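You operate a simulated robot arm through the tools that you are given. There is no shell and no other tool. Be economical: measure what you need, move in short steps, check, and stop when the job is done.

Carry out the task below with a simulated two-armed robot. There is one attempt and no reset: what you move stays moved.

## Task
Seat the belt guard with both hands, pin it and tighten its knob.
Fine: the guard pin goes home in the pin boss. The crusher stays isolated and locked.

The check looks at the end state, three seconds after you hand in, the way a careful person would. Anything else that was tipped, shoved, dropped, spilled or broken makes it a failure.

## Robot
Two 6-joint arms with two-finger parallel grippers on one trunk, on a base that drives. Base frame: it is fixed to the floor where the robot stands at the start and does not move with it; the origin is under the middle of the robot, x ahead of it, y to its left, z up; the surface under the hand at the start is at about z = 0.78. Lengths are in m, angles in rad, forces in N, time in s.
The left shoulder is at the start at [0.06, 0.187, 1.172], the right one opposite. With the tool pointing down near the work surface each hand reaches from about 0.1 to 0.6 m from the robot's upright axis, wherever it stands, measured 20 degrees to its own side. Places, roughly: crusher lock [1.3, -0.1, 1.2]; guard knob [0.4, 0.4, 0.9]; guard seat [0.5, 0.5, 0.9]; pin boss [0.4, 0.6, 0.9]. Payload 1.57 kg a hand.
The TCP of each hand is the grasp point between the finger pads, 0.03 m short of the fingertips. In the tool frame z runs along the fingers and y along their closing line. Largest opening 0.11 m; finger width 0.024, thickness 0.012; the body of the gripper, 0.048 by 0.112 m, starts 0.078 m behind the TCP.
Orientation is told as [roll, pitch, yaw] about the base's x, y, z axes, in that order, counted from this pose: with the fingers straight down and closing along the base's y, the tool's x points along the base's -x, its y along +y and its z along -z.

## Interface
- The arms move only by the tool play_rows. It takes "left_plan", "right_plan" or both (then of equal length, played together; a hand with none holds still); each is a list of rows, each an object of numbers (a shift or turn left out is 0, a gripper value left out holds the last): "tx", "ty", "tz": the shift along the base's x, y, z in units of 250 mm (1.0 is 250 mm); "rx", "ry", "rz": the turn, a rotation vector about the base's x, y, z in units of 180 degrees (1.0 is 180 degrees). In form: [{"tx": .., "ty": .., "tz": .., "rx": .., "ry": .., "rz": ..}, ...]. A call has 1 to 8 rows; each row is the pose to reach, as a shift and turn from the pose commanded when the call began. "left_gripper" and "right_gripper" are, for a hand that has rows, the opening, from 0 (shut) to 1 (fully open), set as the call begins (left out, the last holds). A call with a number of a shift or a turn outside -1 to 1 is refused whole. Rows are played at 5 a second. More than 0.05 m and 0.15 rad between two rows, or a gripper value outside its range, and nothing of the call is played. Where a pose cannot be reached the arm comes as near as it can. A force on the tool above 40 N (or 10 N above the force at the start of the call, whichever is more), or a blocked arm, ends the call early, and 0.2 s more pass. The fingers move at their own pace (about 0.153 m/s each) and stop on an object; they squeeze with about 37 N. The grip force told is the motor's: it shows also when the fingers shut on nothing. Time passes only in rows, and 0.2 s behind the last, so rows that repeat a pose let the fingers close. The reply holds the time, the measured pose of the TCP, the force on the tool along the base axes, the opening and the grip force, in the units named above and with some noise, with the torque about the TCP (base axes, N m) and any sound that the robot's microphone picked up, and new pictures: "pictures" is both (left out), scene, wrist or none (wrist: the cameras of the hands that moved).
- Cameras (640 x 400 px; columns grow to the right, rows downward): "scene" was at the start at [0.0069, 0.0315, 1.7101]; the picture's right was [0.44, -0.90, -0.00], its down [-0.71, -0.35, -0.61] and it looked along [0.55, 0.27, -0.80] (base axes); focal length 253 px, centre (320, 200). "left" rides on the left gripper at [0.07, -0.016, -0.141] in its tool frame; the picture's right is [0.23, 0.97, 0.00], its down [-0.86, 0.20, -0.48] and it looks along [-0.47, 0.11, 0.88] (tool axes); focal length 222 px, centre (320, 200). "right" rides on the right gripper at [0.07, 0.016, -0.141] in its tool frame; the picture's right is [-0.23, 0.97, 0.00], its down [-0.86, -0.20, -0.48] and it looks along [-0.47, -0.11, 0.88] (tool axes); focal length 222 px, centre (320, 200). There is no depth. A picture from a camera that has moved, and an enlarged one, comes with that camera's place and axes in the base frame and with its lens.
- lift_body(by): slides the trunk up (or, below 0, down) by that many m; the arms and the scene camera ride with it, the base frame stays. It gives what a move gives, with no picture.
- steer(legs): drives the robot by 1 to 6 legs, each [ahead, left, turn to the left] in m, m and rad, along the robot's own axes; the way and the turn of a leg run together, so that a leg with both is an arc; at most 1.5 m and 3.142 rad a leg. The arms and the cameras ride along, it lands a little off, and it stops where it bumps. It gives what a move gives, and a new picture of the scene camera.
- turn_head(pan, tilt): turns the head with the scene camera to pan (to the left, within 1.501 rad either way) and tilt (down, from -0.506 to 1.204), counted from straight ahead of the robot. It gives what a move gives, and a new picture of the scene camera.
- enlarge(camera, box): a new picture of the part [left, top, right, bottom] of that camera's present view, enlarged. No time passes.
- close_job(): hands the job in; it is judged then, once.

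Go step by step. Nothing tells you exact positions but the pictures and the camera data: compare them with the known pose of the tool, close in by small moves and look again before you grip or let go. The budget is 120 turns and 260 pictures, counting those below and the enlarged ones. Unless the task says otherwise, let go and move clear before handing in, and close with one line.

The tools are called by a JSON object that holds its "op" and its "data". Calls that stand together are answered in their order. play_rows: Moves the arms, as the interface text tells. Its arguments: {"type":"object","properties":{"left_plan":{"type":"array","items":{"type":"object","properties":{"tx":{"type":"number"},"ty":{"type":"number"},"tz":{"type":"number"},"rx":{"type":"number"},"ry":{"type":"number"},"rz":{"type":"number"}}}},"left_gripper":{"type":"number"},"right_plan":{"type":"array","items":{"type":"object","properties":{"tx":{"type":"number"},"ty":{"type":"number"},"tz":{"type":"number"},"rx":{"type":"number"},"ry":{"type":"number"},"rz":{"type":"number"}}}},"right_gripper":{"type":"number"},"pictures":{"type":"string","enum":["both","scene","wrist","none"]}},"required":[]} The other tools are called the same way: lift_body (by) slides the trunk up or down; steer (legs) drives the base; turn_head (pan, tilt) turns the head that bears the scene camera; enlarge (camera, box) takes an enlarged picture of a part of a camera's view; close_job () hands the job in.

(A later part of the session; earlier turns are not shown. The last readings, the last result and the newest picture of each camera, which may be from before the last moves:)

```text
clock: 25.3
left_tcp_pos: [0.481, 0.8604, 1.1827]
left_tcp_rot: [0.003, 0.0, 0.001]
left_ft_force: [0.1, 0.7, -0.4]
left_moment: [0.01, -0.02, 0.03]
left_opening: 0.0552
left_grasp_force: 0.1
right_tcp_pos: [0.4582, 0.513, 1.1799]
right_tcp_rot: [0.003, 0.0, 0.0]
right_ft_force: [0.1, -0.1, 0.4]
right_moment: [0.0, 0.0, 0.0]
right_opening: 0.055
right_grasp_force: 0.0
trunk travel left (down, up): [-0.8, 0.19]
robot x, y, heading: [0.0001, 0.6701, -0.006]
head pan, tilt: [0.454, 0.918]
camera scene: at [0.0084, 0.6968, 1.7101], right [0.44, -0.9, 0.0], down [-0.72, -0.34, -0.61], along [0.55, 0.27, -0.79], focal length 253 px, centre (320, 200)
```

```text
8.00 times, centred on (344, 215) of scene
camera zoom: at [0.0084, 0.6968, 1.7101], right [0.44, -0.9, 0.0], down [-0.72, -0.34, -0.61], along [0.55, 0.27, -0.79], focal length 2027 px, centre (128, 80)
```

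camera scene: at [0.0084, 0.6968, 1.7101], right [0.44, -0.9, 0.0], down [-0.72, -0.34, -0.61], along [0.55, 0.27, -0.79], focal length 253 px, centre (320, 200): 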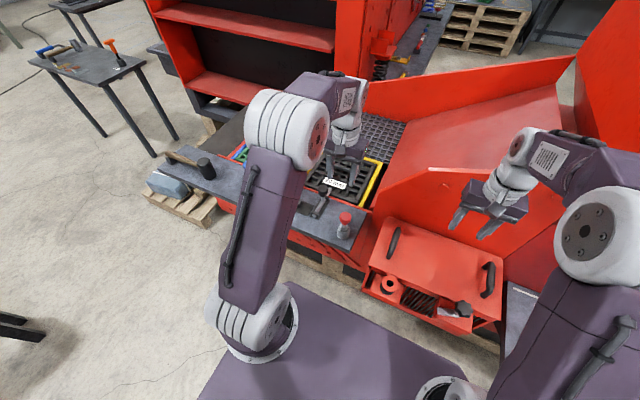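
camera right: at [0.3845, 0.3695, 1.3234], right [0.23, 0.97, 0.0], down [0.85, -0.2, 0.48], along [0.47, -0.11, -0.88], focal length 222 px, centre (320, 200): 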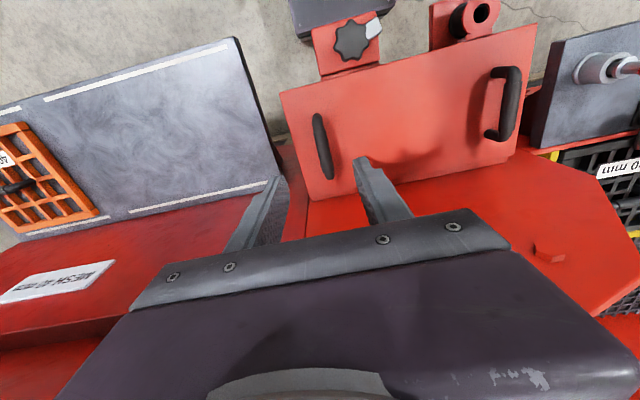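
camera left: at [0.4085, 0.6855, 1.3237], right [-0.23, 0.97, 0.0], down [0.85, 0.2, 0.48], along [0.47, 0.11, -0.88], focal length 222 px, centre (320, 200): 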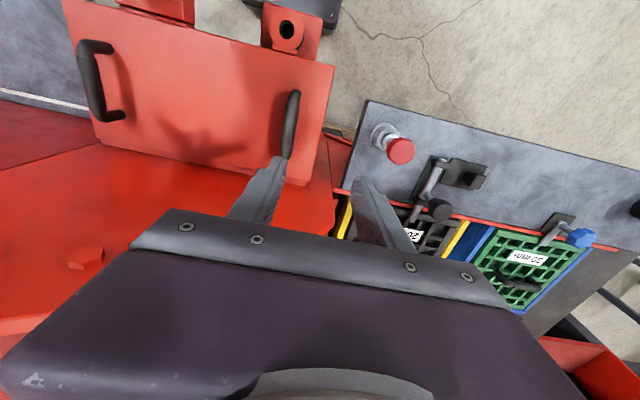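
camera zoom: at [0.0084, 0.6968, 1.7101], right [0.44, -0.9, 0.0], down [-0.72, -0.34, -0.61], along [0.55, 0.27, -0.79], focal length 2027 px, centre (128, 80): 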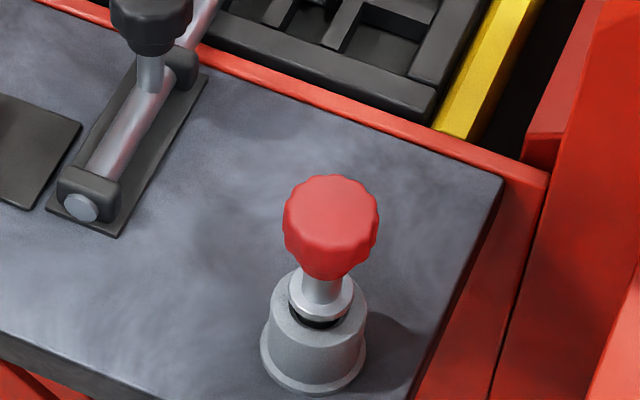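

The pin head (about 42 mm wide) has its top at z ≈ 0.985. I centre the left hand above it with the fingers opened to about 75 mm and descend partway.

{"op": "play_rows", "data": {"left_plan": [{"tx": -0.011, "ty": -0.06, "tz": -0.1}, {"tx": -0.022, "ty": -0.118, "tz": -0.24}, {"tx": -0.022, "ty": -0.118, "tz": -0.4}, {"tx": -0.022, "ty": -0.118, "tz": -0.56}], "left_gripper": 0.7, "pictures": "wrist"}}

{"op": "enlarge", "data": {"camera": "scene", "box": [290, 160, 386, 220]}}

{"op": "enlarge", "data": {"camera": "right", "box": [432, 20, 592, 120]}}

```text
clock: 26.3
left_tcp_pos: [0.4773, 0.8344, 1.0407]
left_tcp_rot: [-0.003, -0.001, 0.002]
left_ft_force: [0.3, 0.2, -0.2]
left_moment: [-0.03, 0.01, 0.01]
left_opening: 0.077
left_grasp_force: 0.1
right_tcp_pos: [0.4586, 0.5151, 1.1811]
right_tcp_rot: [0.0, 0.002, 0.002]
right_ft_force: [-0.6, 0.4, 0.7]
right_moment: [0.03, -0.02, 0.0]
right_opening: 0.0547
right_grasp_force: 0.1
trunk travel left (down, up): [-0.8, 0.19]
robot x, y, heading: [0.004, 0.6679, -0.001]
head pan, tilt: [0.454, 0.918]
camera left: at [0.4068, 0.8182, 1.1821], right [-0.23, 0.97, 0.0], down [0.85, 0.2, 0.48], along [0.47, 0.11, -0.88], focal length 222 px, centre (320, 200)
```

left: 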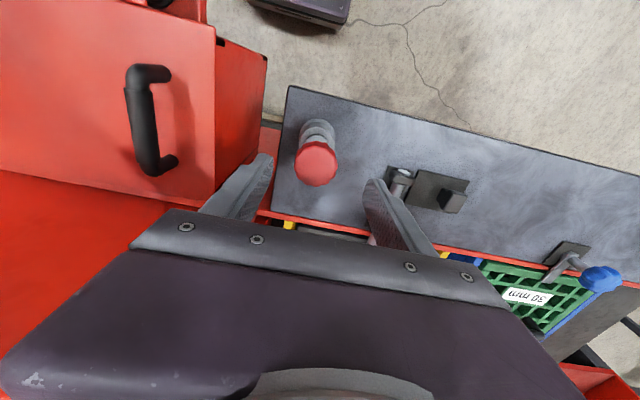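

```text
6.67 times, centred on (338, 190) of scene
camera zoom: at [0.0095, 0.701, 1.7101], right [0.44, -0.9, 0.0], down [-0.72, -0.35, -0.61], along [0.55, 0.26, -0.8], focal length 1690 px, centre (200, 267)
```

zoom: 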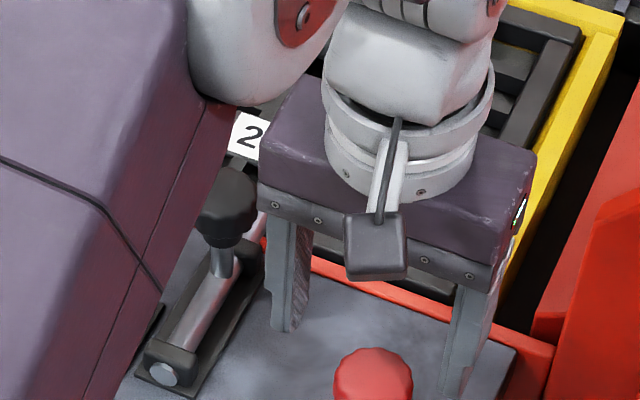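

```text
4.00 times, centred on (512, 70) of right
camera zoom: at [0.3883, 0.5307, 1.3221], right [0.23, 0.97, 0.0], down [0.86, -0.2, 0.48], along [0.47, -0.11, -0.88], focal length 888 px, centre (-448, 720)
```

zoom: 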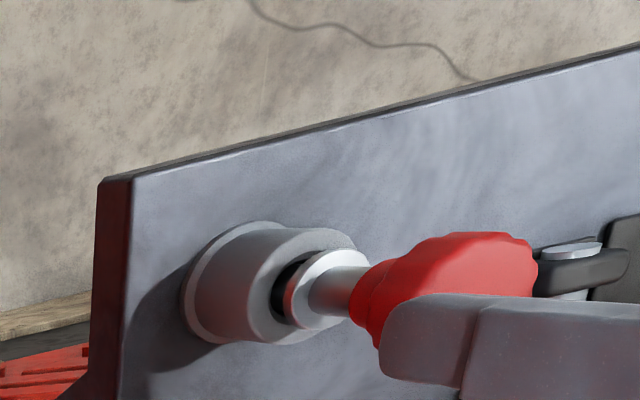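

Head confirmed at (0.477, 0.832). I descend around it.

{"op": "play_rows", "data": {"left_plan": [{"ty": -0.008, "tz": -0.1}, {"ty": -0.008, "tz": -0.19}, {"ty": -0.008, "tz": -0.28}], "pictures": "wrist"}}

{"op": "enlarge", "data": {"camera": "right", "box": [432, 20, 592, 120]}}

{"op": "enlarge", "data": {"camera": "scene", "box": [290, 180, 386, 240]}}

```text
clock: 27.1
left_tcp_pos: [0.4771, 0.831, 0.9717]
left_tcp_rot: [-0.001, 0.0, 0.002]
left_ft_force: [-0.4, -0.5, -0.1]
left_moment: [0.0, -0.01, 0.0]
left_opening: 0.0768
left_grasp_force: 0.0
right_tcp_pos: [0.4572, 0.5145, 1.1814]
right_tcp_rot: [0.001, 0.0, 0.001]
right_ft_force: [0.0, 0.2, 0.1]
right_moment: [-0.02, 0.02, 0.06]
right_opening: 0.0547
right_grasp_force: 0.1
trunk travel left (down, up): [-0.8, 0.19]
robot x, y, heading: [0.0002, 0.6696, -0.001]
head pan, tilt: [0.454, 0.918]
camera left: at [0.4062, 0.8157, 1.1127], right [-0.23, 0.97, 0.0], down [0.85, 0.2, 0.48], along [0.47, 0.11, -0.88], focal length 222 px, centre (320, 200)
```

left: 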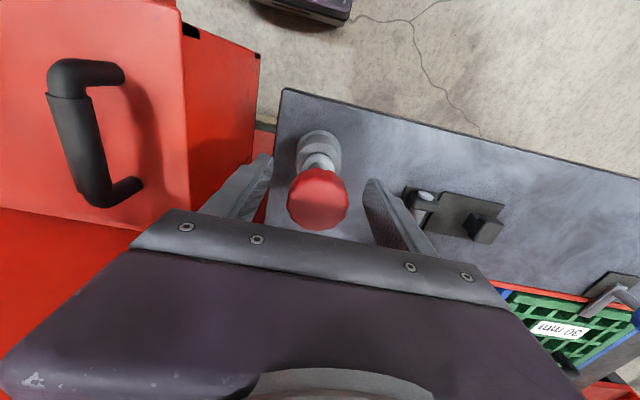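

```text
4.00 times, centred on (512, 70) of right
camera zoom: at [0.3874, 0.5305, 1.3223], right [0.23, 0.97, 0.0], down [0.86, -0.2, 0.48], along [0.47, -0.11, -0.88], focal length 888 px, centre (-448, 720)
```

zoom: 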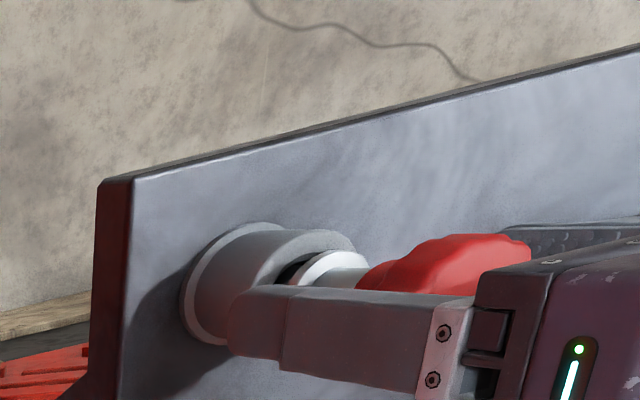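

```text
6.67 times, centred on (338, 210) of scene
camera zoom: at [0.0084, 0.7008, 1.7101], right [0.44, -0.9, 0.0], down [-0.72, -0.35, -0.61], along [0.55, 0.26, -0.8], focal length 1690 px, centre (200, 133)
```

zoom: 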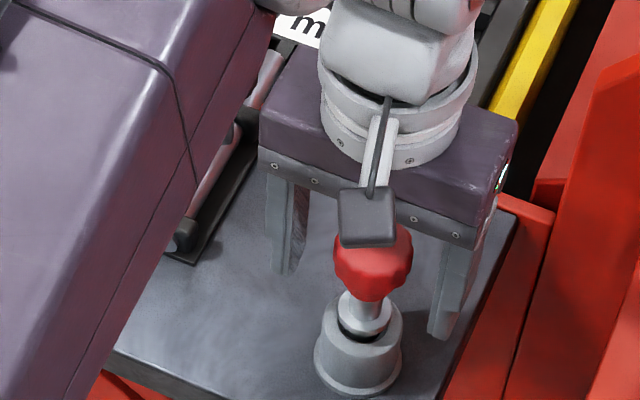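

The head lies between the pads. I close on it.

{"op": "play_rows", "data": {"left_plan": [{}, {}, {}], "left_gripper": 0, "pictures": "wrist"}}

{"op": "enlarge", "data": {"camera": "scene", "box": [290, 180, 386, 240]}}

```text
clock: 27.9
left_tcp_pos: [0.4756, 0.8313, 0.9711]
left_tcp_rot: [0.0, 0.0, 0.002]
left_ft_force: [0.6, -0.2, -0.9]
left_moment: [0.02, -0.01, 0.03]
left_opening: 0.0374
left_grasp_force: 37.3
right_tcp_pos: [0.4578, 0.5143, 1.1805]
right_tcp_rot: [0.001, 0.0, 0.001]
right_ft_force: [-0.8, -0.2, 0.3]
right_moment: [0.03, 0.02, -0.01]
right_opening: 0.0549
right_grasp_force: 0.1
trunk travel left (down, up): [-0.8, 0.19]
robot x, y, heading: [0.0006, 0.6711, -0.007]
head pan, tilt: [0.454, 0.918]
camera left: at [0.4061, 0.8157, 1.1129], right [-0.23, 0.97, 0.0], down [0.85, 0.2, 0.48], along [0.47, 0.11, -0.88], focal length 222 px, centre (320, 200)
```

left: 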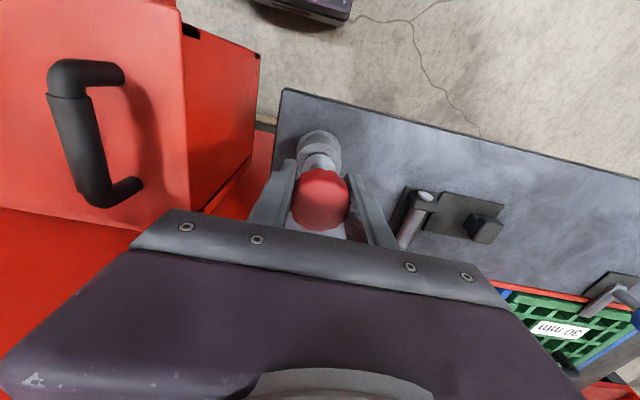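

```text
6.67 times, centred on (338, 210) of scene
camera zoom: at [0.0084, 0.7009, 1.7101], right [0.44, -0.9, 0.0], down [-0.72, -0.35, -0.61], along [0.55, 0.26, -0.8], focal length 1690 px, centre (200, 133)
```

zoom: 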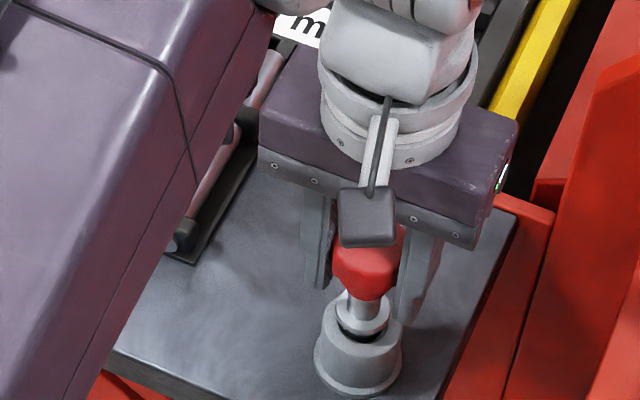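

Gripped. I lift straight up and inspect the pin.

{"op": "play_rows", "data": {"left_plan": [{"tz": 0.1}, {"tz": 0.22}, {"tz": 0.36}, {"tz": 0.5}, {"tz": 0.6}], "pictures": "both"}}

{"op": "enlarge", "data": {"camera": "scene", "box": [296, 130, 392, 190]}}

{"op": "enlarge", "data": {"camera": "right", "box": [480, 0, 640, 100]}}

```text
clock: 29.1
left_tcp_pos: [0.4767, 0.8323, 1.1227]
left_tcp_rot: [-0.003, 0.001, 0.0]
left_ft_force: [-0.4, -1.2, -1.2]
left_moment: [0.0, -0.01, 0.02]
left_opening: 0.0376
left_grasp_force: 37.1
right_tcp_pos: [0.4573, 0.5145, 1.1804]
right_tcp_rot: [0.0, 0.0, 0.001]
right_ft_force: [0.7, -0.6, -0.9]
right_moment: [-0.03, 0.0, -0.02]
right_opening: 0.0549
right_grasp_force: 0.0
trunk travel left (down, up): [-0.8, 0.19]
robot x, y, heading: [0.0003, 0.6672, -0.008]
head pan, tilt: [0.454, 0.918]
camera scene: at [0.0078, 0.7008, 1.71], right [0.44, -0.9, 0.0], down [-0.72, -0.35, -0.61], along [0.55, 0.26, -0.79], focal length 253 px, centre (320, 200)
camera left: at [0.406, 0.8156, 1.2633], right [-0.23, 0.97, 0.0], down [0.85, 0.2, 0.48], along [0.47, 0.11, -0.88], focal length 222 px, centre (320, 200)
```

scene: 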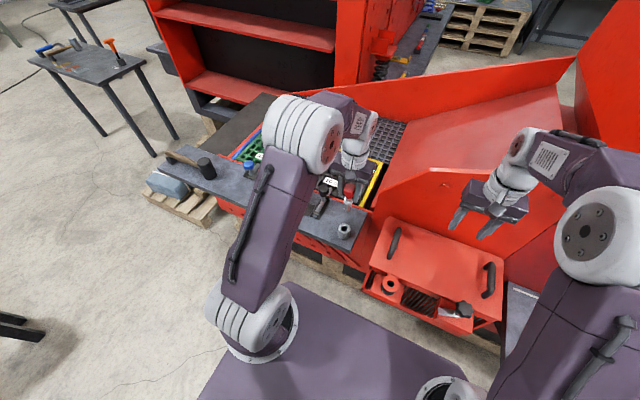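
left: 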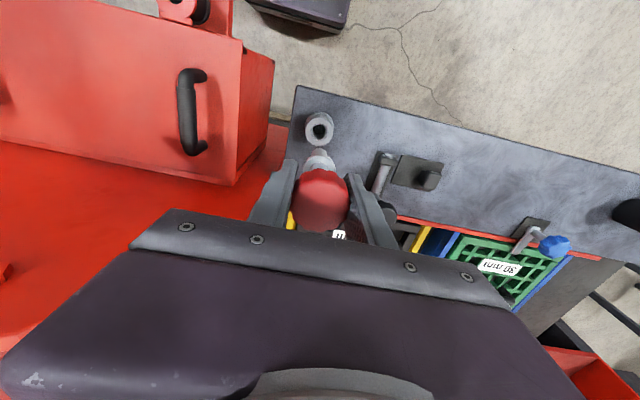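

```text
6.67 times, centred on (344, 160) of scene
camera zoom: at [0.0078, 0.7008, 1.71], right [0.44, -0.9, 0.0], down [-0.72, -0.35, -0.61], along [0.55, 0.26, -0.79], focal length 1690 px, centre (160, 467)
```

zoom: 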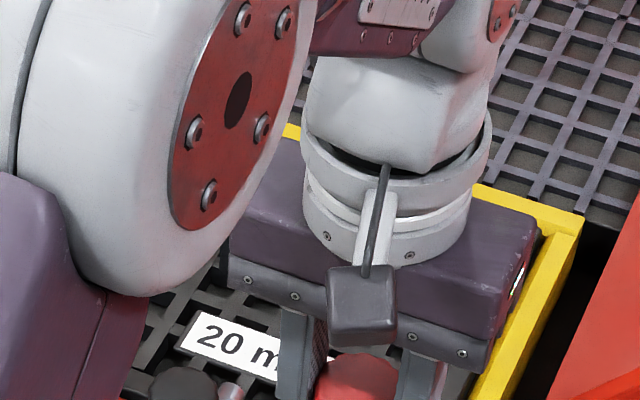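

```text
4.00 times, centred on (560, 50) of right
camera zoom: at [0.387, 0.5305, 1.3224], right [0.23, 0.97, 0.0], down [0.86, -0.2, 0.48], along [0.47, -0.11, -0.88], focal length 888 px, centre (-640, 800)
```

zoom: 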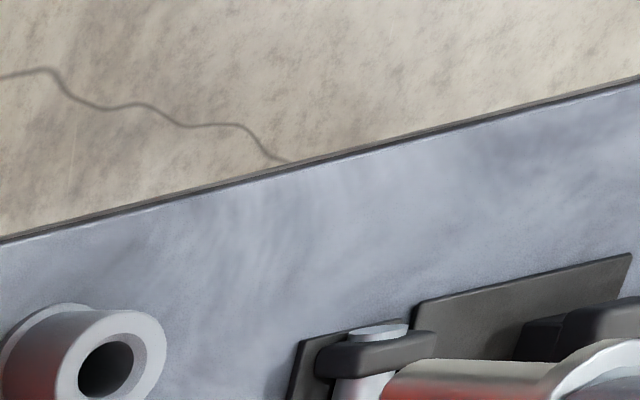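

{"op": "enlarge", "data": {"camera": "scene", "box": [312, 170, 392, 220]}}

{"op": "enlarge", "data": {"camera": "right", "box": [520, 20, 640, 95]}}

{"op": "enlarge", "data": {"camera": "left", "box": [280, 120, 360, 170]}}

```text
8.00 times, centred on (352, 195) of scene
camera zoom: at [0.0078, 0.7008, 1.71], right [0.44, -0.9, 0.0], down [-0.72, -0.35, -0.61], along [0.55, 0.26, -0.79], focal length 2027 px, centre (64, 240)
```

zoom: 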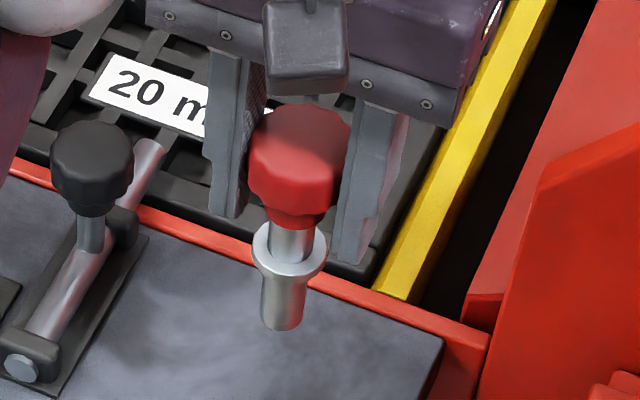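

```text
5.33 times, centred on (580, 58) of right
camera zoom: at [0.387, 0.5305, 1.3224], right [0.23, 0.97, 0.0], down [0.86, -0.2, 0.48], along [0.47, -0.11, -0.88], focal length 1185 px, centre (-1067, 960)
```

zoom: 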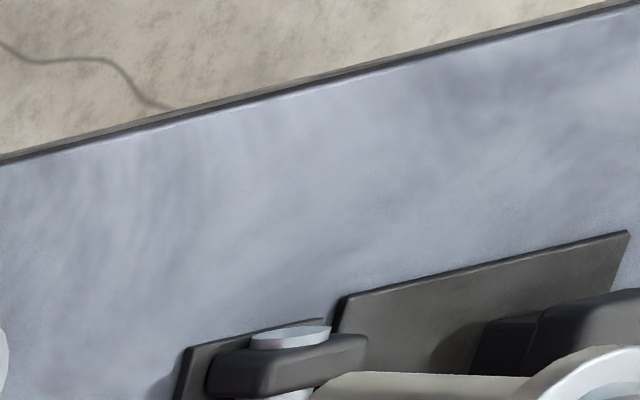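

```text
8.00 times, centred on (320, 145) of left
camera zoom: at [0.406, 0.8156, 1.2633], right [-0.23, 0.97, 0.0], down [0.85, 0.2, 0.48], along [0.47, 0.11, -0.88], focal length 1777 px, centre (320, 640)
```

zoom: 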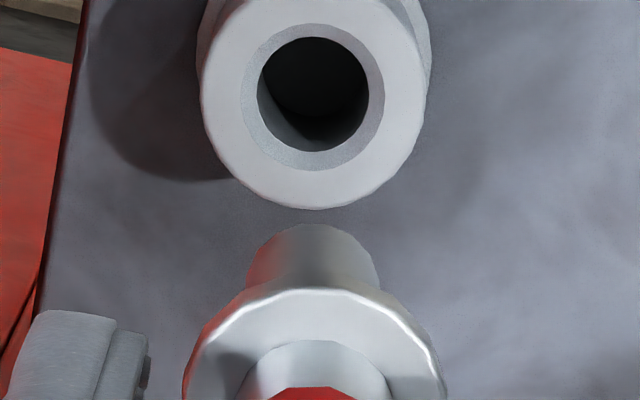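

The pin is a 17 mm shank with a 28 mm collar, coaxial with the hand, tip about 0.09 below the TCP. I carry it above the boss and move the right hand over towards the knob.

{"op": "play_rows", "data": {"left_plan": [{"tx": -0.08, "ty": -0.14}, {"tx": -0.16, "ty": -0.28}, {"tx": -0.244, "ty": -0.42}, {"tx": -0.325, "ty": -0.56}, {"tx": -0.406, "ty": -0.7}, {"tx": -0.488, "ty": -0.844}], "right_plan": [{"tx": -0.07, "ty": -0.1}, {"tx": -0.14, "ty": -0.2}, {"tx": -0.21, "ty": -0.3}, {"tx": -0.28, "ty": -0.4}, {"tx": -0.35, "ty": -0.48}, {"tx": -0.4, "ty": -0.54}], "pictures": "wrist"}}

{"op": "enlarge", "data": {"camera": "left", "box": [264, 90, 376, 160]}}

```text
clock: 30.5
left_tcp_pos: [0.3538, 0.6195, 1.1231]
left_tcp_rot: [-0.001, -0.002, 0.001]
left_ft_force: [0.3, 0.4, -0.3]
left_moment: [0.03, 0.03, -0.01]
left_opening: 0.0374
left_grasp_force: 36.7
right_tcp_pos: [0.358, 0.3788, 1.1801]
right_tcp_rot: [0.003, 0.0, 0.005]
right_ft_force: [0.2, 1.4, -0.4]
right_moment: [-0.03, -0.04, 0.0]
right_opening: 0.055
right_grasp_force: 0.2
trunk travel left (down, up): [-0.8, 0.19]
robot x, y, heading: [-0.0003, 0.6713, -0.004]
head pan, tilt: [0.454, 0.918]
camera right: at [0.287, 0.3935, 1.322], right [0.23, 0.97, 0.0], down [0.86, -0.2, 0.48], along [0.47, -0.11, -0.88], focal length 222 px, centre (320, 200)
camera left: at [0.2832, 0.6022, 1.2638], right [-0.23, 0.97, 0.0], down [0.85, 0.2, 0.48], along [0.47, 0.11, -0.88], focal length 222 px, centre (320, 200)
```

right: 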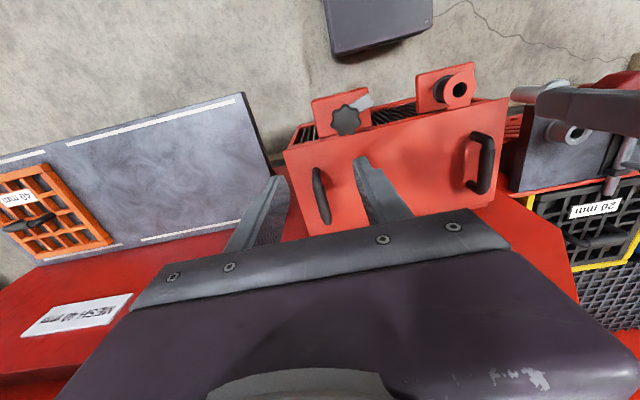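
left: 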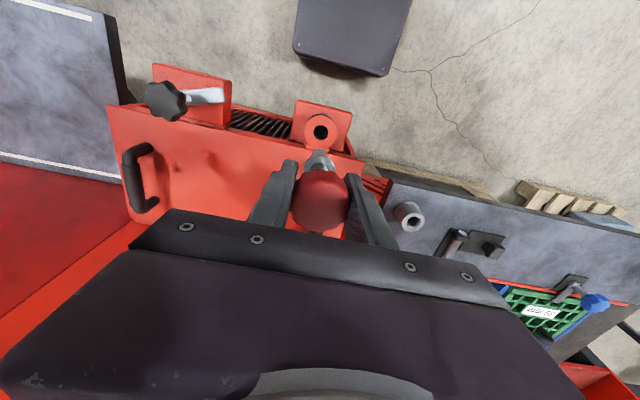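

```text
5.71 times, centred on (320, 125) of left
camera zoom: at [0.2832, 0.6022, 1.2638], right [-0.23, 0.97, 0.0], down [0.85, 0.2, 0.48], along [0.47, 0.11, -0.88], focal length 1269 px, centre (320, 629)
```

zoom: 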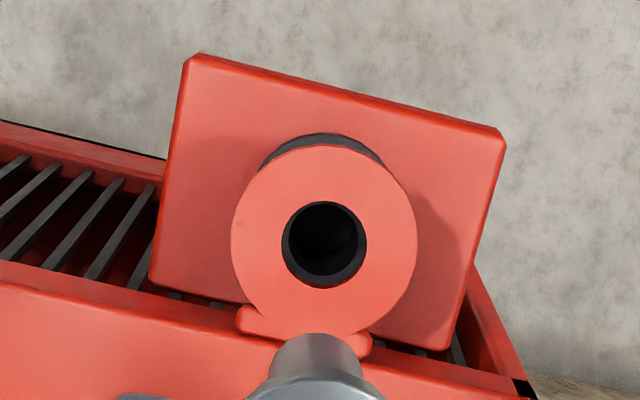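

Very clear view of ear and bore: the hand needs about +3 mm in x and y. I correct and lower until the tip is about 4 cm above the ear.

{"op": "play_rows", "data": {"left_plan": [{"tx": 0.013, "ty": 0.012, "tz": -0.1}, {"tx": 0.013, "ty": 0.012, "tz": -0.24}, {"tx": 0.013, "ty": 0.012, "tz": -0.37}, {"tx": 0.013, "ty": 0.012, "tz": -0.37}], "pictures": "none"}}

{"op": "enlarge", "data": {"camera": "left", "box": [264, 100, 376, 170]}}

{"op": "enlarge", "data": {"camera": "scene", "box": [350, 240, 430, 290]}}

{"op": "enlarge", "data": {"camera": "right", "box": [400, 40, 512, 110]}}

```text
clock: 31.5
left_tcp_pos: [0.357, 0.6229, 1.029]
left_tcp_rot: [-0.003, 0.0, 0.001]
left_ft_force: [-0.4, -0.6, -1.3]
left_moment: [-0.03, 0.03, 0.02]
left_opening: 0.0375
left_grasp_force: 36.9
right_tcp_pos: [0.358, 0.3795, 1.1813]
right_tcp_rot: [0.001, -0.002, 0.001]
right_ft_force: [-0.3, -0.2, 0.5]
right_moment: [0.02, -0.01, -0.02]
right_opening: 0.055
right_grasp_force: 0.0
trunk travel left (down, up): [-0.8, 0.19]
robot x, y, heading: [0.0026, 0.6739, -0.0]
head pan, tilt: [0.454, 0.918]
```

```text
5.71 times, centred on (320, 135) of left
camera zoom: at [0.287, 0.6067, 1.1709], right [-0.23, 0.97, 0.0], down [0.85, 0.2, 0.48], along [0.47, 0.11, -0.88], focal length 1269 px, centre (320, 571)
```

zoom: 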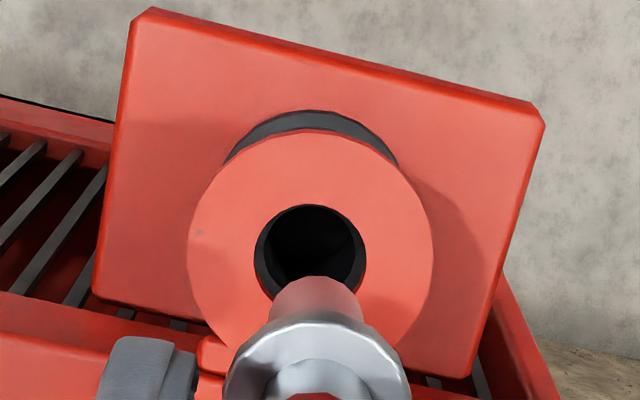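

```text
8.00 times, centred on (390, 265) of scene
camera zoom: at [0.0079, 0.7012, 1.7101], right [0.44, -0.9, 0.0], down [-0.72, -0.35, -0.61], along [0.55, 0.26, -0.79], focal length 2027 px, centre (-240, -320)
```

zoom: 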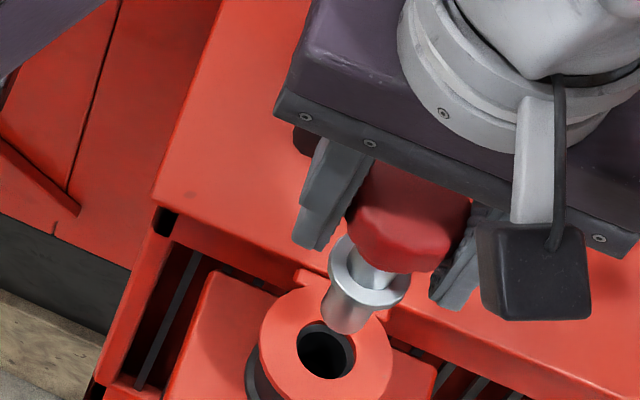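

```text
5.71 times, centred on (456, 75) of right
camera zoom: at [0.2877, 0.3954, 1.3223], right [0.23, 0.97, 0.0], down [0.86, -0.2, 0.48], along [0.47, -0.11, -0.88], focal length 1269 px, centre (-457, 914)
```

zoom: 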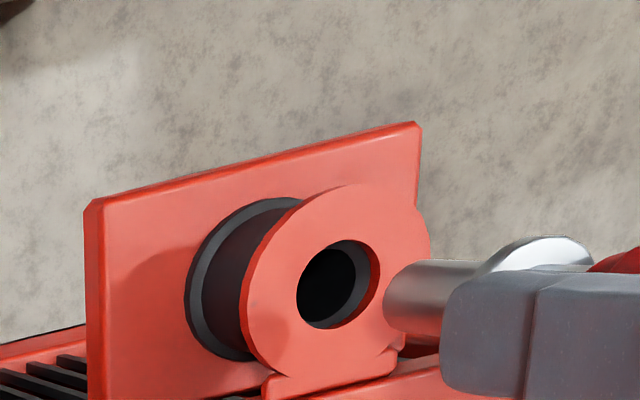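

Height-corrected, x is right and y needs −1.5 mm. I correct and lower until the tip is just above the ear.

{"op": "play_rows", "data": {"left_plan": [{"tx": 0.001, "ty": -0.006, "tz": -0.04}, {"tx": 0.001, "ty": -0.006, "tz": -0.1}, {"tx": 0.001, "ty": -0.006, "tz": -0.1}], "pictures": "none"}}

{"op": "enlarge", "data": {"camera": "left", "box": [264, 110, 376, 180]}}

{"op": "enlarge", "data": {"camera": "scene", "box": [366, 260, 414, 290]}}

{"op": "enlarge", "data": {"camera": "right", "box": [400, 40, 512, 110]}}

```text
clock: 32.3
left_tcp_pos: [0.3564, 0.6221, 1.0037]
left_tcp_rot: [-0.002, -0.002, 0.002]
left_ft_force: [-1.3, 0.4, -1.2]
left_moment: [0.0, 0.01, 0.02]
left_opening: 0.0377
left_grasp_force: 37.0
right_tcp_pos: [0.3571, 0.3801, 1.1818]
right_tcp_rot: [0.0, -0.001, 0.0]
right_ft_force: [0.5, -0.5, 0.1]
right_moment: [0.02, 0.01, 0.0]
right_opening: 0.0553
right_grasp_force: 0.1
trunk travel left (down, up): [-0.8, 0.19]
robot x, y, heading: [0.0011, 0.6674, -0.002]
head pan, tilt: [0.454, 0.918]
```

```text
5.71 times, centred on (320, 145) of left
camera zoom: at [0.2862, 0.6058, 1.1447], right [-0.23, 0.97, 0.0], down [0.85, 0.2, 0.48], along [0.47, 0.11, -0.88], focal length 1269 px, centre (320, 514)
```

zoom: 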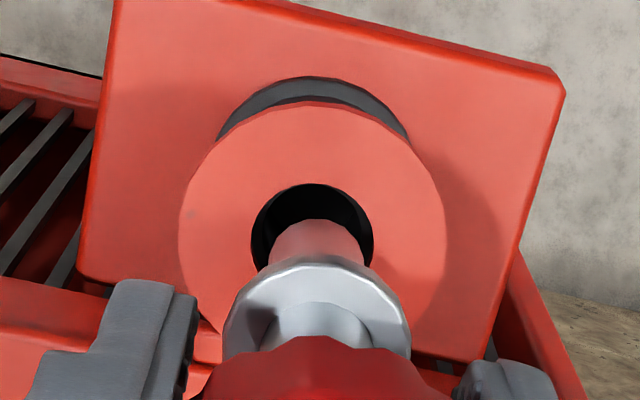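

```text
13.33 times, centred on (390, 275) of scene
camera zoom: at [0.008, 0.7009, 1.7101], right [0.44, -0.9, 0.0], down [-0.72, -0.35, -0.61], along [0.55, 0.26, -0.79], focal length 3379 px, centre (-613, -800)
```

zoom: 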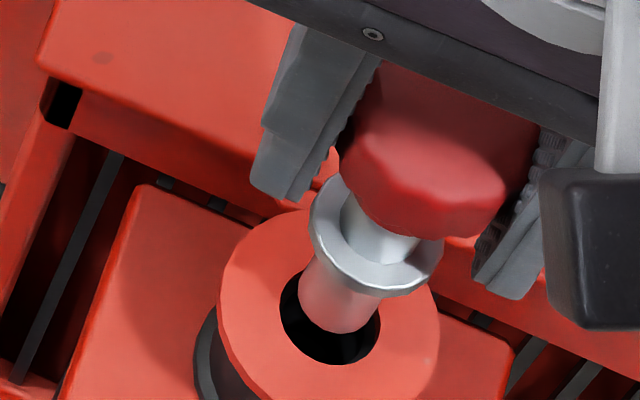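

```text
5.71 times, centred on (456, 75) of right
camera zoom: at [0.2878, 0.3951, 1.3222], right [0.23, 0.97, 0.0], down [0.86, -0.2, 0.48], along [0.47, -0.11, -0.88], focal length 1269 px, centre (-457, 914)
```

zoom: 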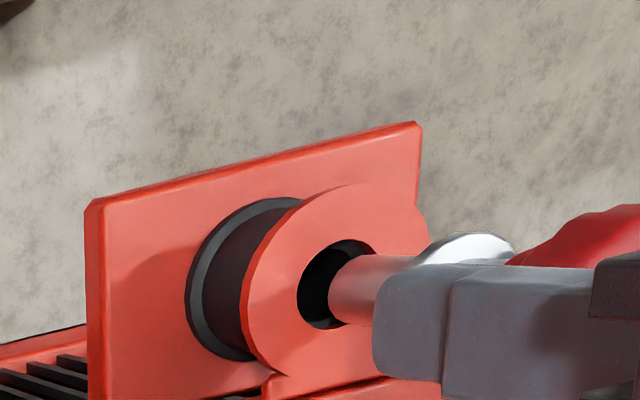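

Tip sits just over the hole in all three views. I lower gently, watching forces.

{"op": "play_rows", "data": {"left_plan": [{"ty": -0.001, "tz": -0.02}, {"ty": -0.001, "tz": -0.04}, {"ty": -0.001, "tz": -0.06}, {"ty": -0.001, "tz": -0.08}], "pictures": "none"}}

{"op": "enlarge", "data": {"camera": "scene", "box": [366, 260, 414, 290]}}

{"op": "enlarge", "data": {"camera": "left", "box": [264, 110, 376, 180]}}

```text
clock: 33.3
left_tcp_pos: [0.3575, 0.621, 0.9845]
left_tcp_rot: [-0.001, 0.0, 0.001]
left_ft_force: [-0.7, 1.2, -1.2]
left_moment: [-0.01, 0.0, 0.0]
left_opening: 0.0374
left_grasp_force: 37.1
right_tcp_pos: [0.3593, 0.3791, 1.18]
right_tcp_rot: [0.0, 0.0, 0.003]
right_ft_force: [-1.0, -0.7, -0.4]
right_moment: [-0.02, -0.04, -0.01]
right_opening: 0.0553
right_grasp_force: 0.1
trunk travel left (down, up): [-0.8, 0.19]
robot x, y, heading: [0.0046, 0.6715, -0.003]
head pan, tilt: [0.454, 0.918]
```

```text
13.33 times, centred on (390, 275) of scene
camera zoom: at [0.0085, 0.7007, 1.7101], right [0.44, -0.9, 0.0], down [-0.72, -0.35, -0.61], along [0.55, 0.26, -0.8], focal length 3379 px, centre (-613, -800)
```

zoom: 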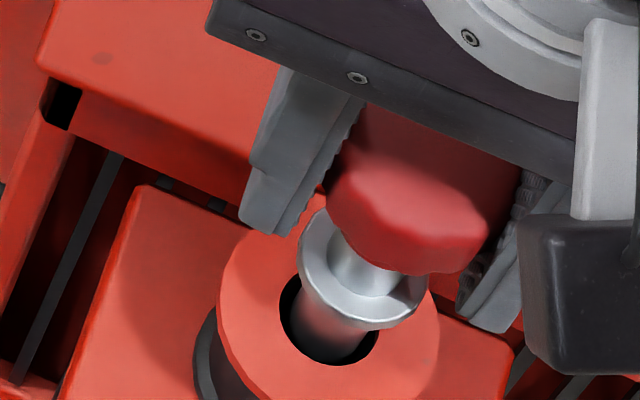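

```text
5.71 times, centred on (320, 145) of left
camera zoom: at [0.2866, 0.6042, 1.1249], right [-0.23, 0.97, 0.0], down [0.85, 0.2, 0.48], along [0.47, 0.11, -0.88], focal length 1269 px, centre (320, 514)
```

zoom: 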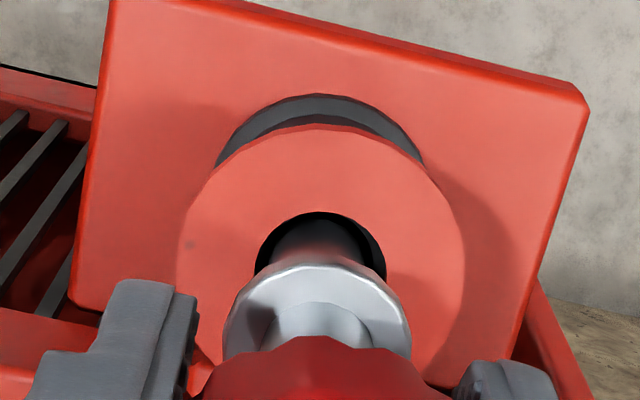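

The tip has entered the ear hole freely. I continue down towards the collar stop.

{"op": "play_rows", "data": {"left_plan": [{"ty": 0.001, "tz": -0.02}, {"ty": 0.001, "tz": -0.04}, {"ty": 0.001, "tz": -0.06}, {"ty": 0.001, "tz": -0.08}], "pictures": "none"}}

{"op": "enlarge", "data": {"camera": "scene", "box": [366, 260, 414, 290]}}

{"op": "enlarge", "data": {"camera": "left", "box": [264, 110, 376, 180]}}

```text
clock: 34.3
left_tcp_pos: [0.3569, 0.6212, 0.9641]
left_tcp_rot: [-0.001, 0.001, 0.001]
left_ft_force: [-1.4, 0.8, -0.3]
left_moment: [0.01, 0.07, -0.01]
left_opening: 0.0376
left_grasp_force: 37.2
right_tcp_pos: [0.3586, 0.3795, 1.1799]
right_tcp_rot: [0.001, 0.0, 0.001]
right_ft_force: [0.3, 0.2, -0.1]
right_moment: [-0.01, 0.01, 0.05]
right_opening: 0.0549
right_grasp_force: 0.1
trunk travel left (down, up): [-0.8, 0.19]
robot x, y, heading: [-0.0, 0.6705, -0.006]
head pan, tilt: [0.454, 0.918]
```

```text
13.33 times, centred on (390, 275) of scene
camera zoom: at [0.0079, 0.7008, 1.7101], right [0.44, -0.9, 0.0], down [-0.72, -0.35, -0.61], along [0.55, 0.26, -0.79], focal length 3379 px, centre (-613, -800)
```

zoom: 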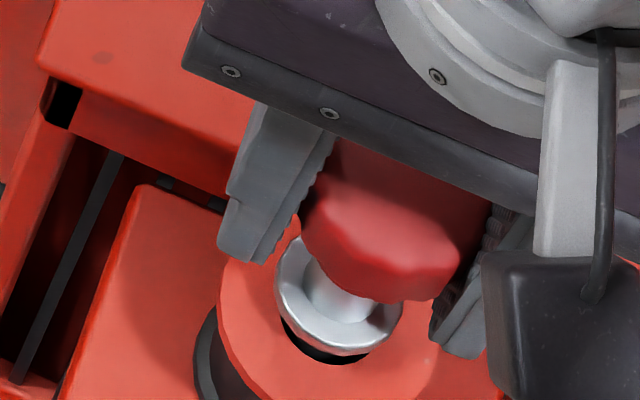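

```text
5.71 times, centred on (320, 145) of left
camera zoom: at [0.2869, 0.6054, 1.1045], right [-0.23, 0.97, 0.0], down [0.85, 0.2, 0.48], along [0.47, 0.11, -0.88], focal length 1269 px, centre (320, 514)
```

zoom: 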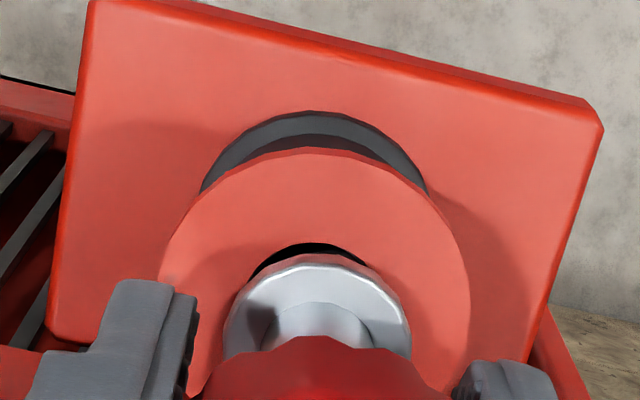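

{"op": "play_rows", "data": {"left_plan": [{"tz": -0.015}, {"tz": -0.03}, {"tz": -0.042}, {"tz": -0.054}], "pictures": "none"}}

{"op": "enlarge", "data": {"camera": "scene", "box": [366, 260, 414, 290]}}

{"op": "enlarge", "data": {"camera": "right", "box": [400, 40, 512, 110]}}

```text
clock: 35.3
left_tcp_pos: [0.3565, 0.6219, 0.9512]
left_tcp_rot: [-0.003, -0.002, 0.003]
left_ft_force: [0.4, 0.9, 23.4]
left_moment: [0.11, -0.08, 0.02]
left_opening: 0.0373
left_grasp_force: 36.9
right_tcp_pos: [0.3574, 0.3788, 1.1812]
right_tcp_rot: [-0.001, -0.002, 0.002]
right_ft_force: [0.7, -0.2, -0.8]
right_moment: [0.03, -0.03, 0.04]
right_opening: 0.0548
right_grasp_force: 0.0
trunk travel left (down, up): [-0.8, 0.19]
robot x, y, heading: [0.0022, 0.6712, 0.002]
head pan, tilt: [0.454, 0.918]
```

```text
13.33 times, centred on (390, 275) of scene
camera zoom: at [0.0062, 0.7007, 1.7102], right [0.44, -0.9, 0.0], down [-0.71, -0.35, -0.61], along [0.55, 0.26, -0.79], focal length 3379 px, centre (-613, -800)
```

zoom: 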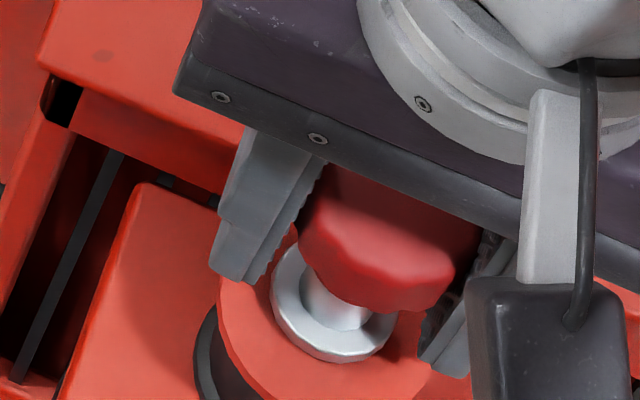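

```text
5.71 times, centred on (456, 75) of right
camera zoom: at [0.2864, 0.395, 1.3226], right [0.23, 0.97, 0.0], down [0.85, -0.2, 0.48], along [0.47, -0.11, -0.88], focal length 1269 px, centre (-457, 914)
```

zoom: 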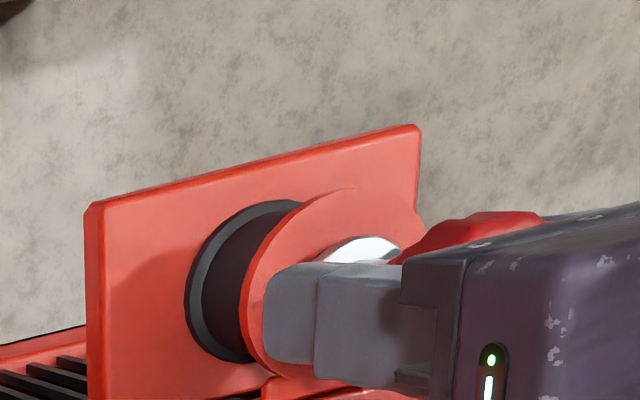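

The collar is on the ear at the predicted height with firm contact, so the pin is home. I release it and rise.

{"op": "play_rows", "data": {"left_plan": [{"tz": 0.006}, {"tz": 0.006}, {"tz": 0.006}], "left_gripper": 0.65, "pictures": "none"}}

{"op": "play_rows", "data": {"left_plan": [{"tz": 0.1}, {"tz": 0.22}, {"tz": 0.36}, {"tz": 0.5}, {"tz": 0.6, "ty": 0.1}, {"tz": 0.6, "ty": 0.28}, {"tz": 0.6, "ty": 0.44}], "pictures": "both"}}

{"op": "enlarge", "data": {"camera": "scene", "box": [360, 240, 440, 290]}}

{"op": "enlarge", "data": {"camera": "right", "box": [400, 40, 512, 110]}}

```text
clock: 36.1
left_tcp_pos: [0.3576, 0.6212, 0.9515]
left_tcp_rot: [-0.001, -0.002, 0.002]
left_ft_force: [-0.3, -0.5, -0.5]
left_moment: [0.01, -0.03, 0.0]
left_opening: 0.0717
left_grasp_force: 0.1
right_tcp_pos: [0.3577, 0.3791, 1.1783]
right_tcp_rot: [0.0, 0.0, 0.001]
right_ft_force: [0.4, -0.1, -0.5]
right_moment: [0.01, 0.01, 0.0]
right_opening: 0.055
right_grasp_force: 0.0
trunk travel left (down, up): [-0.8, 0.19]
robot x, y, heading: [-0.0006, 0.666, -0.004]
head pan, tilt: [0.454, 0.918]
```

```text
clock: 37.7
left_tcp_pos: [0.3559, 0.733, 1.104]
left_tcp_rot: [0.0, -0.002, -0.001]
left_ft_force: [0.1, 0.3, 0.1]
left_moment: [0.02, 0.02, 0.02]
left_opening: 0.0715
left_grasp_force: 0.1
right_tcp_pos: [0.3595, 0.38, 1.1805]
right_tcp_rot: [-0.001, -0.001, 0.003]
right_ft_force: [1.0, 0.1, -0.4]
right_moment: [-0.03, 0.01, -0.04]
right_opening: 0.0549
right_grasp_force: 0.2
trunk travel left (down, up): [-0.8, 0.19]
robot x, y, heading: [-0.0014, 0.669, -0.001]
head pan, tilt: [0.454, 0.918]
camera scene: at [0.008, 0.7025, 1.71], right [0.44, -0.9, 0.0], down [-0.72, -0.35, -0.61], along [0.55, 0.26, -0.8], focal length 253 px, centre (320, 200)
camera left: at [0.2855, 0.7176, 1.2447], right [-0.23, 0.97, 0.0], down [0.85, 0.2, 0.48], along [0.47, 0.11, -0.88], focal length 222 px, centre (320, 200)
```

scene: 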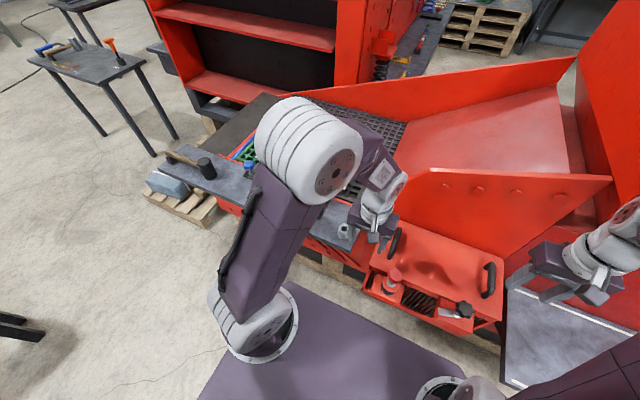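
left: 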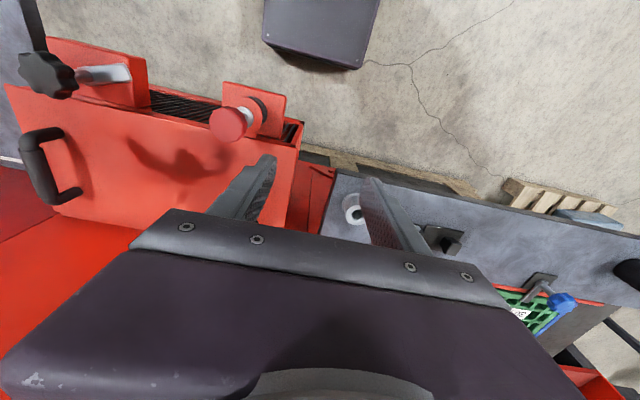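

```text
8.00 times, centred on (400, 265) of scene
camera zoom: at [0.008, 0.7025, 1.71], right [0.44, -0.9, 0.0], down [-0.72, -0.35, -0.61], along [0.55, 0.26, -0.8], focal length 2027 px, centre (-320, -320)
```

zoom: 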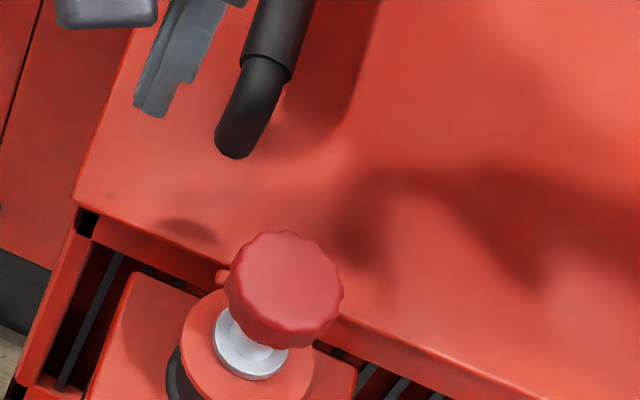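

```text
5.71 times, centred on (456, 75) of right
camera zoom: at [0.2877, 0.3963, 1.3224], right [0.23, 0.97, 0.0], down [0.86, -0.2, 0.48], along [0.47, -0.11, -0.88], focal length 1269 px, centre (-457, 914)
```

zoom: 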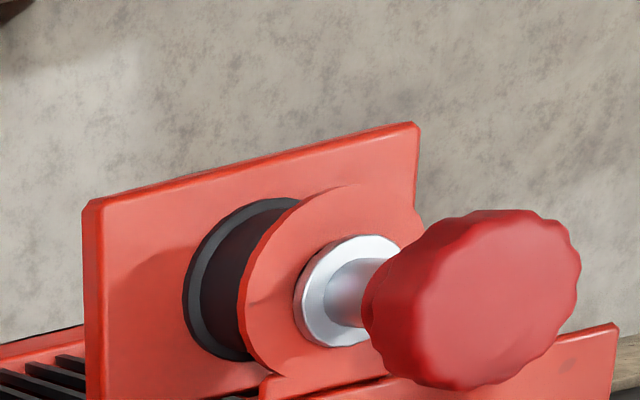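

The pin's collar sits flush on the ear. Next is the knob, near (0.351, 0.419, top 0.957); I look at it closely.

{"op": "enlarge", "data": {"camera": "right", "box": [290, 70, 402, 140]}}

{"op": "enlarge", "data": {"camera": "scene", "box": [420, 280, 500, 330]}}

{"op": "enlarge", "data": {"camera": "left", "box": [0, 30, 160, 130]}}

```text
5.71 times, centred on (346, 105) of right
camera zoom: at [0.2877, 0.3963, 1.3224], right [0.23, 0.97, 0.0], down [0.86, -0.2, 0.48], along [0.47, -0.11, -0.88], focal length 1269 px, centre (171, 743)
```

zoom: 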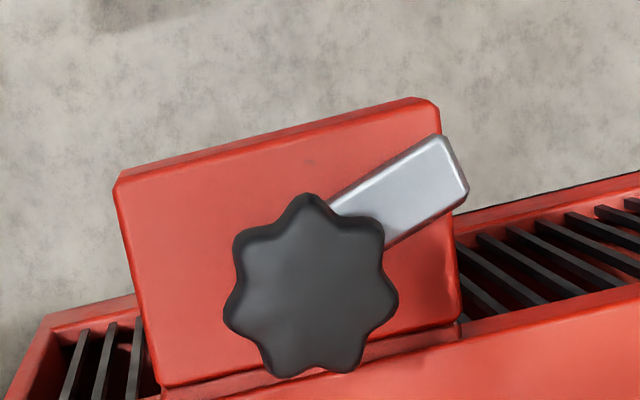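

```text
8.00 times, centred on (460, 305) of scene
camera zoom: at [0.008, 0.7025, 1.71], right [0.44, -0.9, 0.0], down [-0.72, -0.35, -0.61], along [0.55, 0.26, -0.8], focal length 2027 px, centre (-800, -640)
```

zoom: 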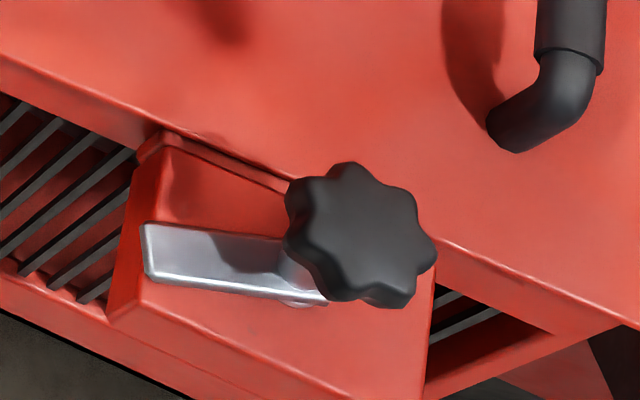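

```text
4.00 times, centred on (80, 80) of left
camera zoom: at [0.2855, 0.7176, 1.2447], right [-0.23, 0.97, 0.0], down [0.85, 0.2, 0.48], along [0.47, 0.11, -0.88], focal length 888 px, centre (1280, 680)
```

zoom: 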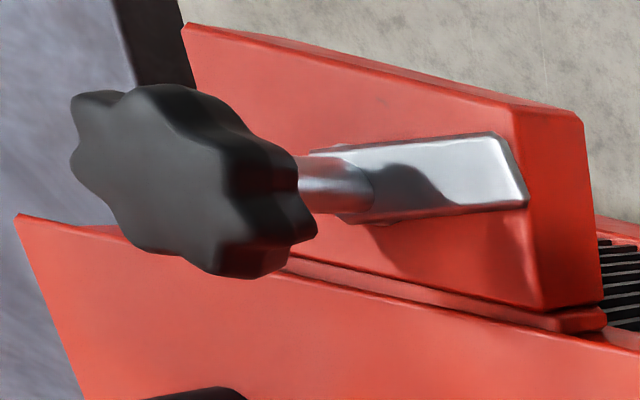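

The knob sits on a stem with the clamp lug pointing about 100° from +x; turning it clockwise by about 100° puts the lug on the guard. I bring the right hand above the knob, pre-turned by +50°.

{"op": "play_rows", "data": {"right_plan": [{"tx": -0.008, "ty": 0.03, "tz": -0.08, "rz": 0.04}, {"tx": -0.016, "ty": 0.06, "tz": -0.16, "rz": 0.08}, {"tx": -0.024, "ty": 0.09, "tz": -0.25, "rz": 0.12}, {"tx": -0.032, "ty": 0.12, "tz": -0.34, "rz": 0.16}, {"tx": -0.032, "ty": 0.156, "tz": -0.42, "rz": 0.2}, {"tx": -0.032, "ty": 0.156, "tz": -0.5, "rz": 0.24}, {"tx": -0.032, "ty": 0.156, "tz": -0.6, "rz": 0.278}], "right_gripper": 0.75, "pictures": "both"}}

{"op": "enlarge", "data": {"camera": "scene", "box": [400, 260, 496, 320]}}

```text
clock: 39.3
left_tcp_pos: [0.3582, 0.7326, 1.1035]
left_tcp_rot: [0.0, 0.001, 0.0]
left_ft_force: [0.3, -0.7, -0.5]
left_moment: [-0.03, 0.01, -0.01]
left_opening: 0.0718
left_grasp_force: 0.0
right_tcp_pos: [0.3508, 0.4195, 1.0298]
right_tcp_rot: [-0.001, 0.0, 0.876]
right_ft_force: [0.3, 0.4, 1.2]
right_moment: [0.02, -0.01, 0.0]
right_opening: 0.0823
right_grasp_force: 0.0
trunk travel left (down, up): [-0.8, 0.19]
robot x, y, heading: [0.0028, 0.6717, -0.008]
head pan, tilt: [0.454, 0.918]
camera scene: at [0.0094, 0.7003, 1.7101], right [0.44, -0.9, 0.0], down [-0.72, -0.35, -0.61], along [0.55, 0.26, -0.8], focal length 253 px, centre (320, 200)
camera right: at [0.2932, 0.3759, 1.1707], right [-0.6, 0.8, 0.0], down [0.7, 0.53, 0.48], along [0.38, 0.29, -0.88], focal length 222 px, centre (320, 200)
```

scene: 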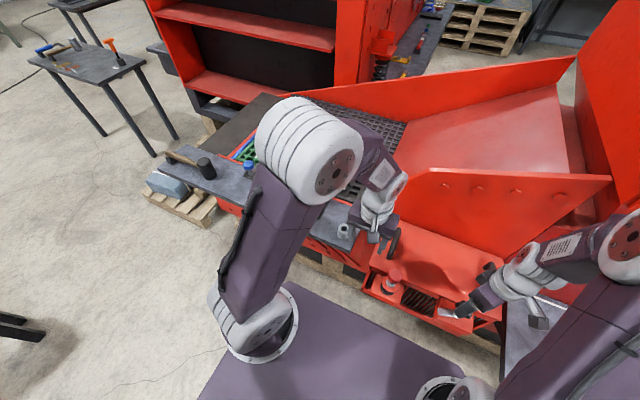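
right: 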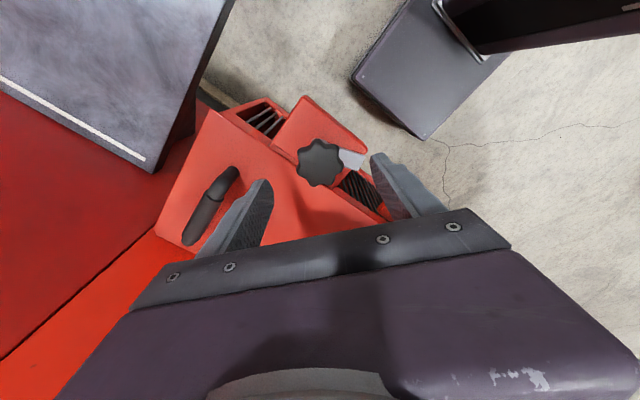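

```text
6.67 times, centred on (448, 290) of scene
camera zoom: at [0.0094, 0.7003, 1.7101], right [0.44, -0.9, 0.0], down [-0.72, -0.35, -0.61], along [0.55, 0.26, -0.8], focal length 1690 px, centre (-533, -400)
```

zoom: 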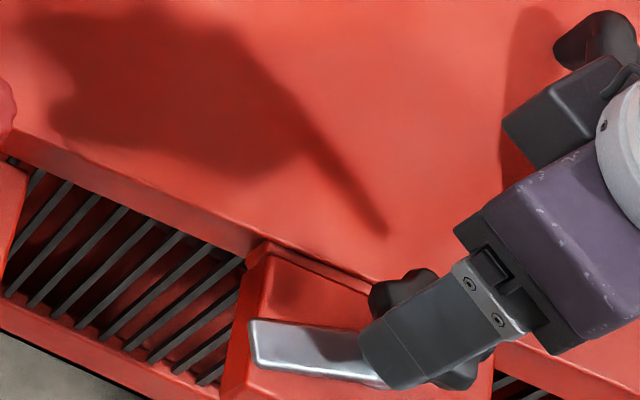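

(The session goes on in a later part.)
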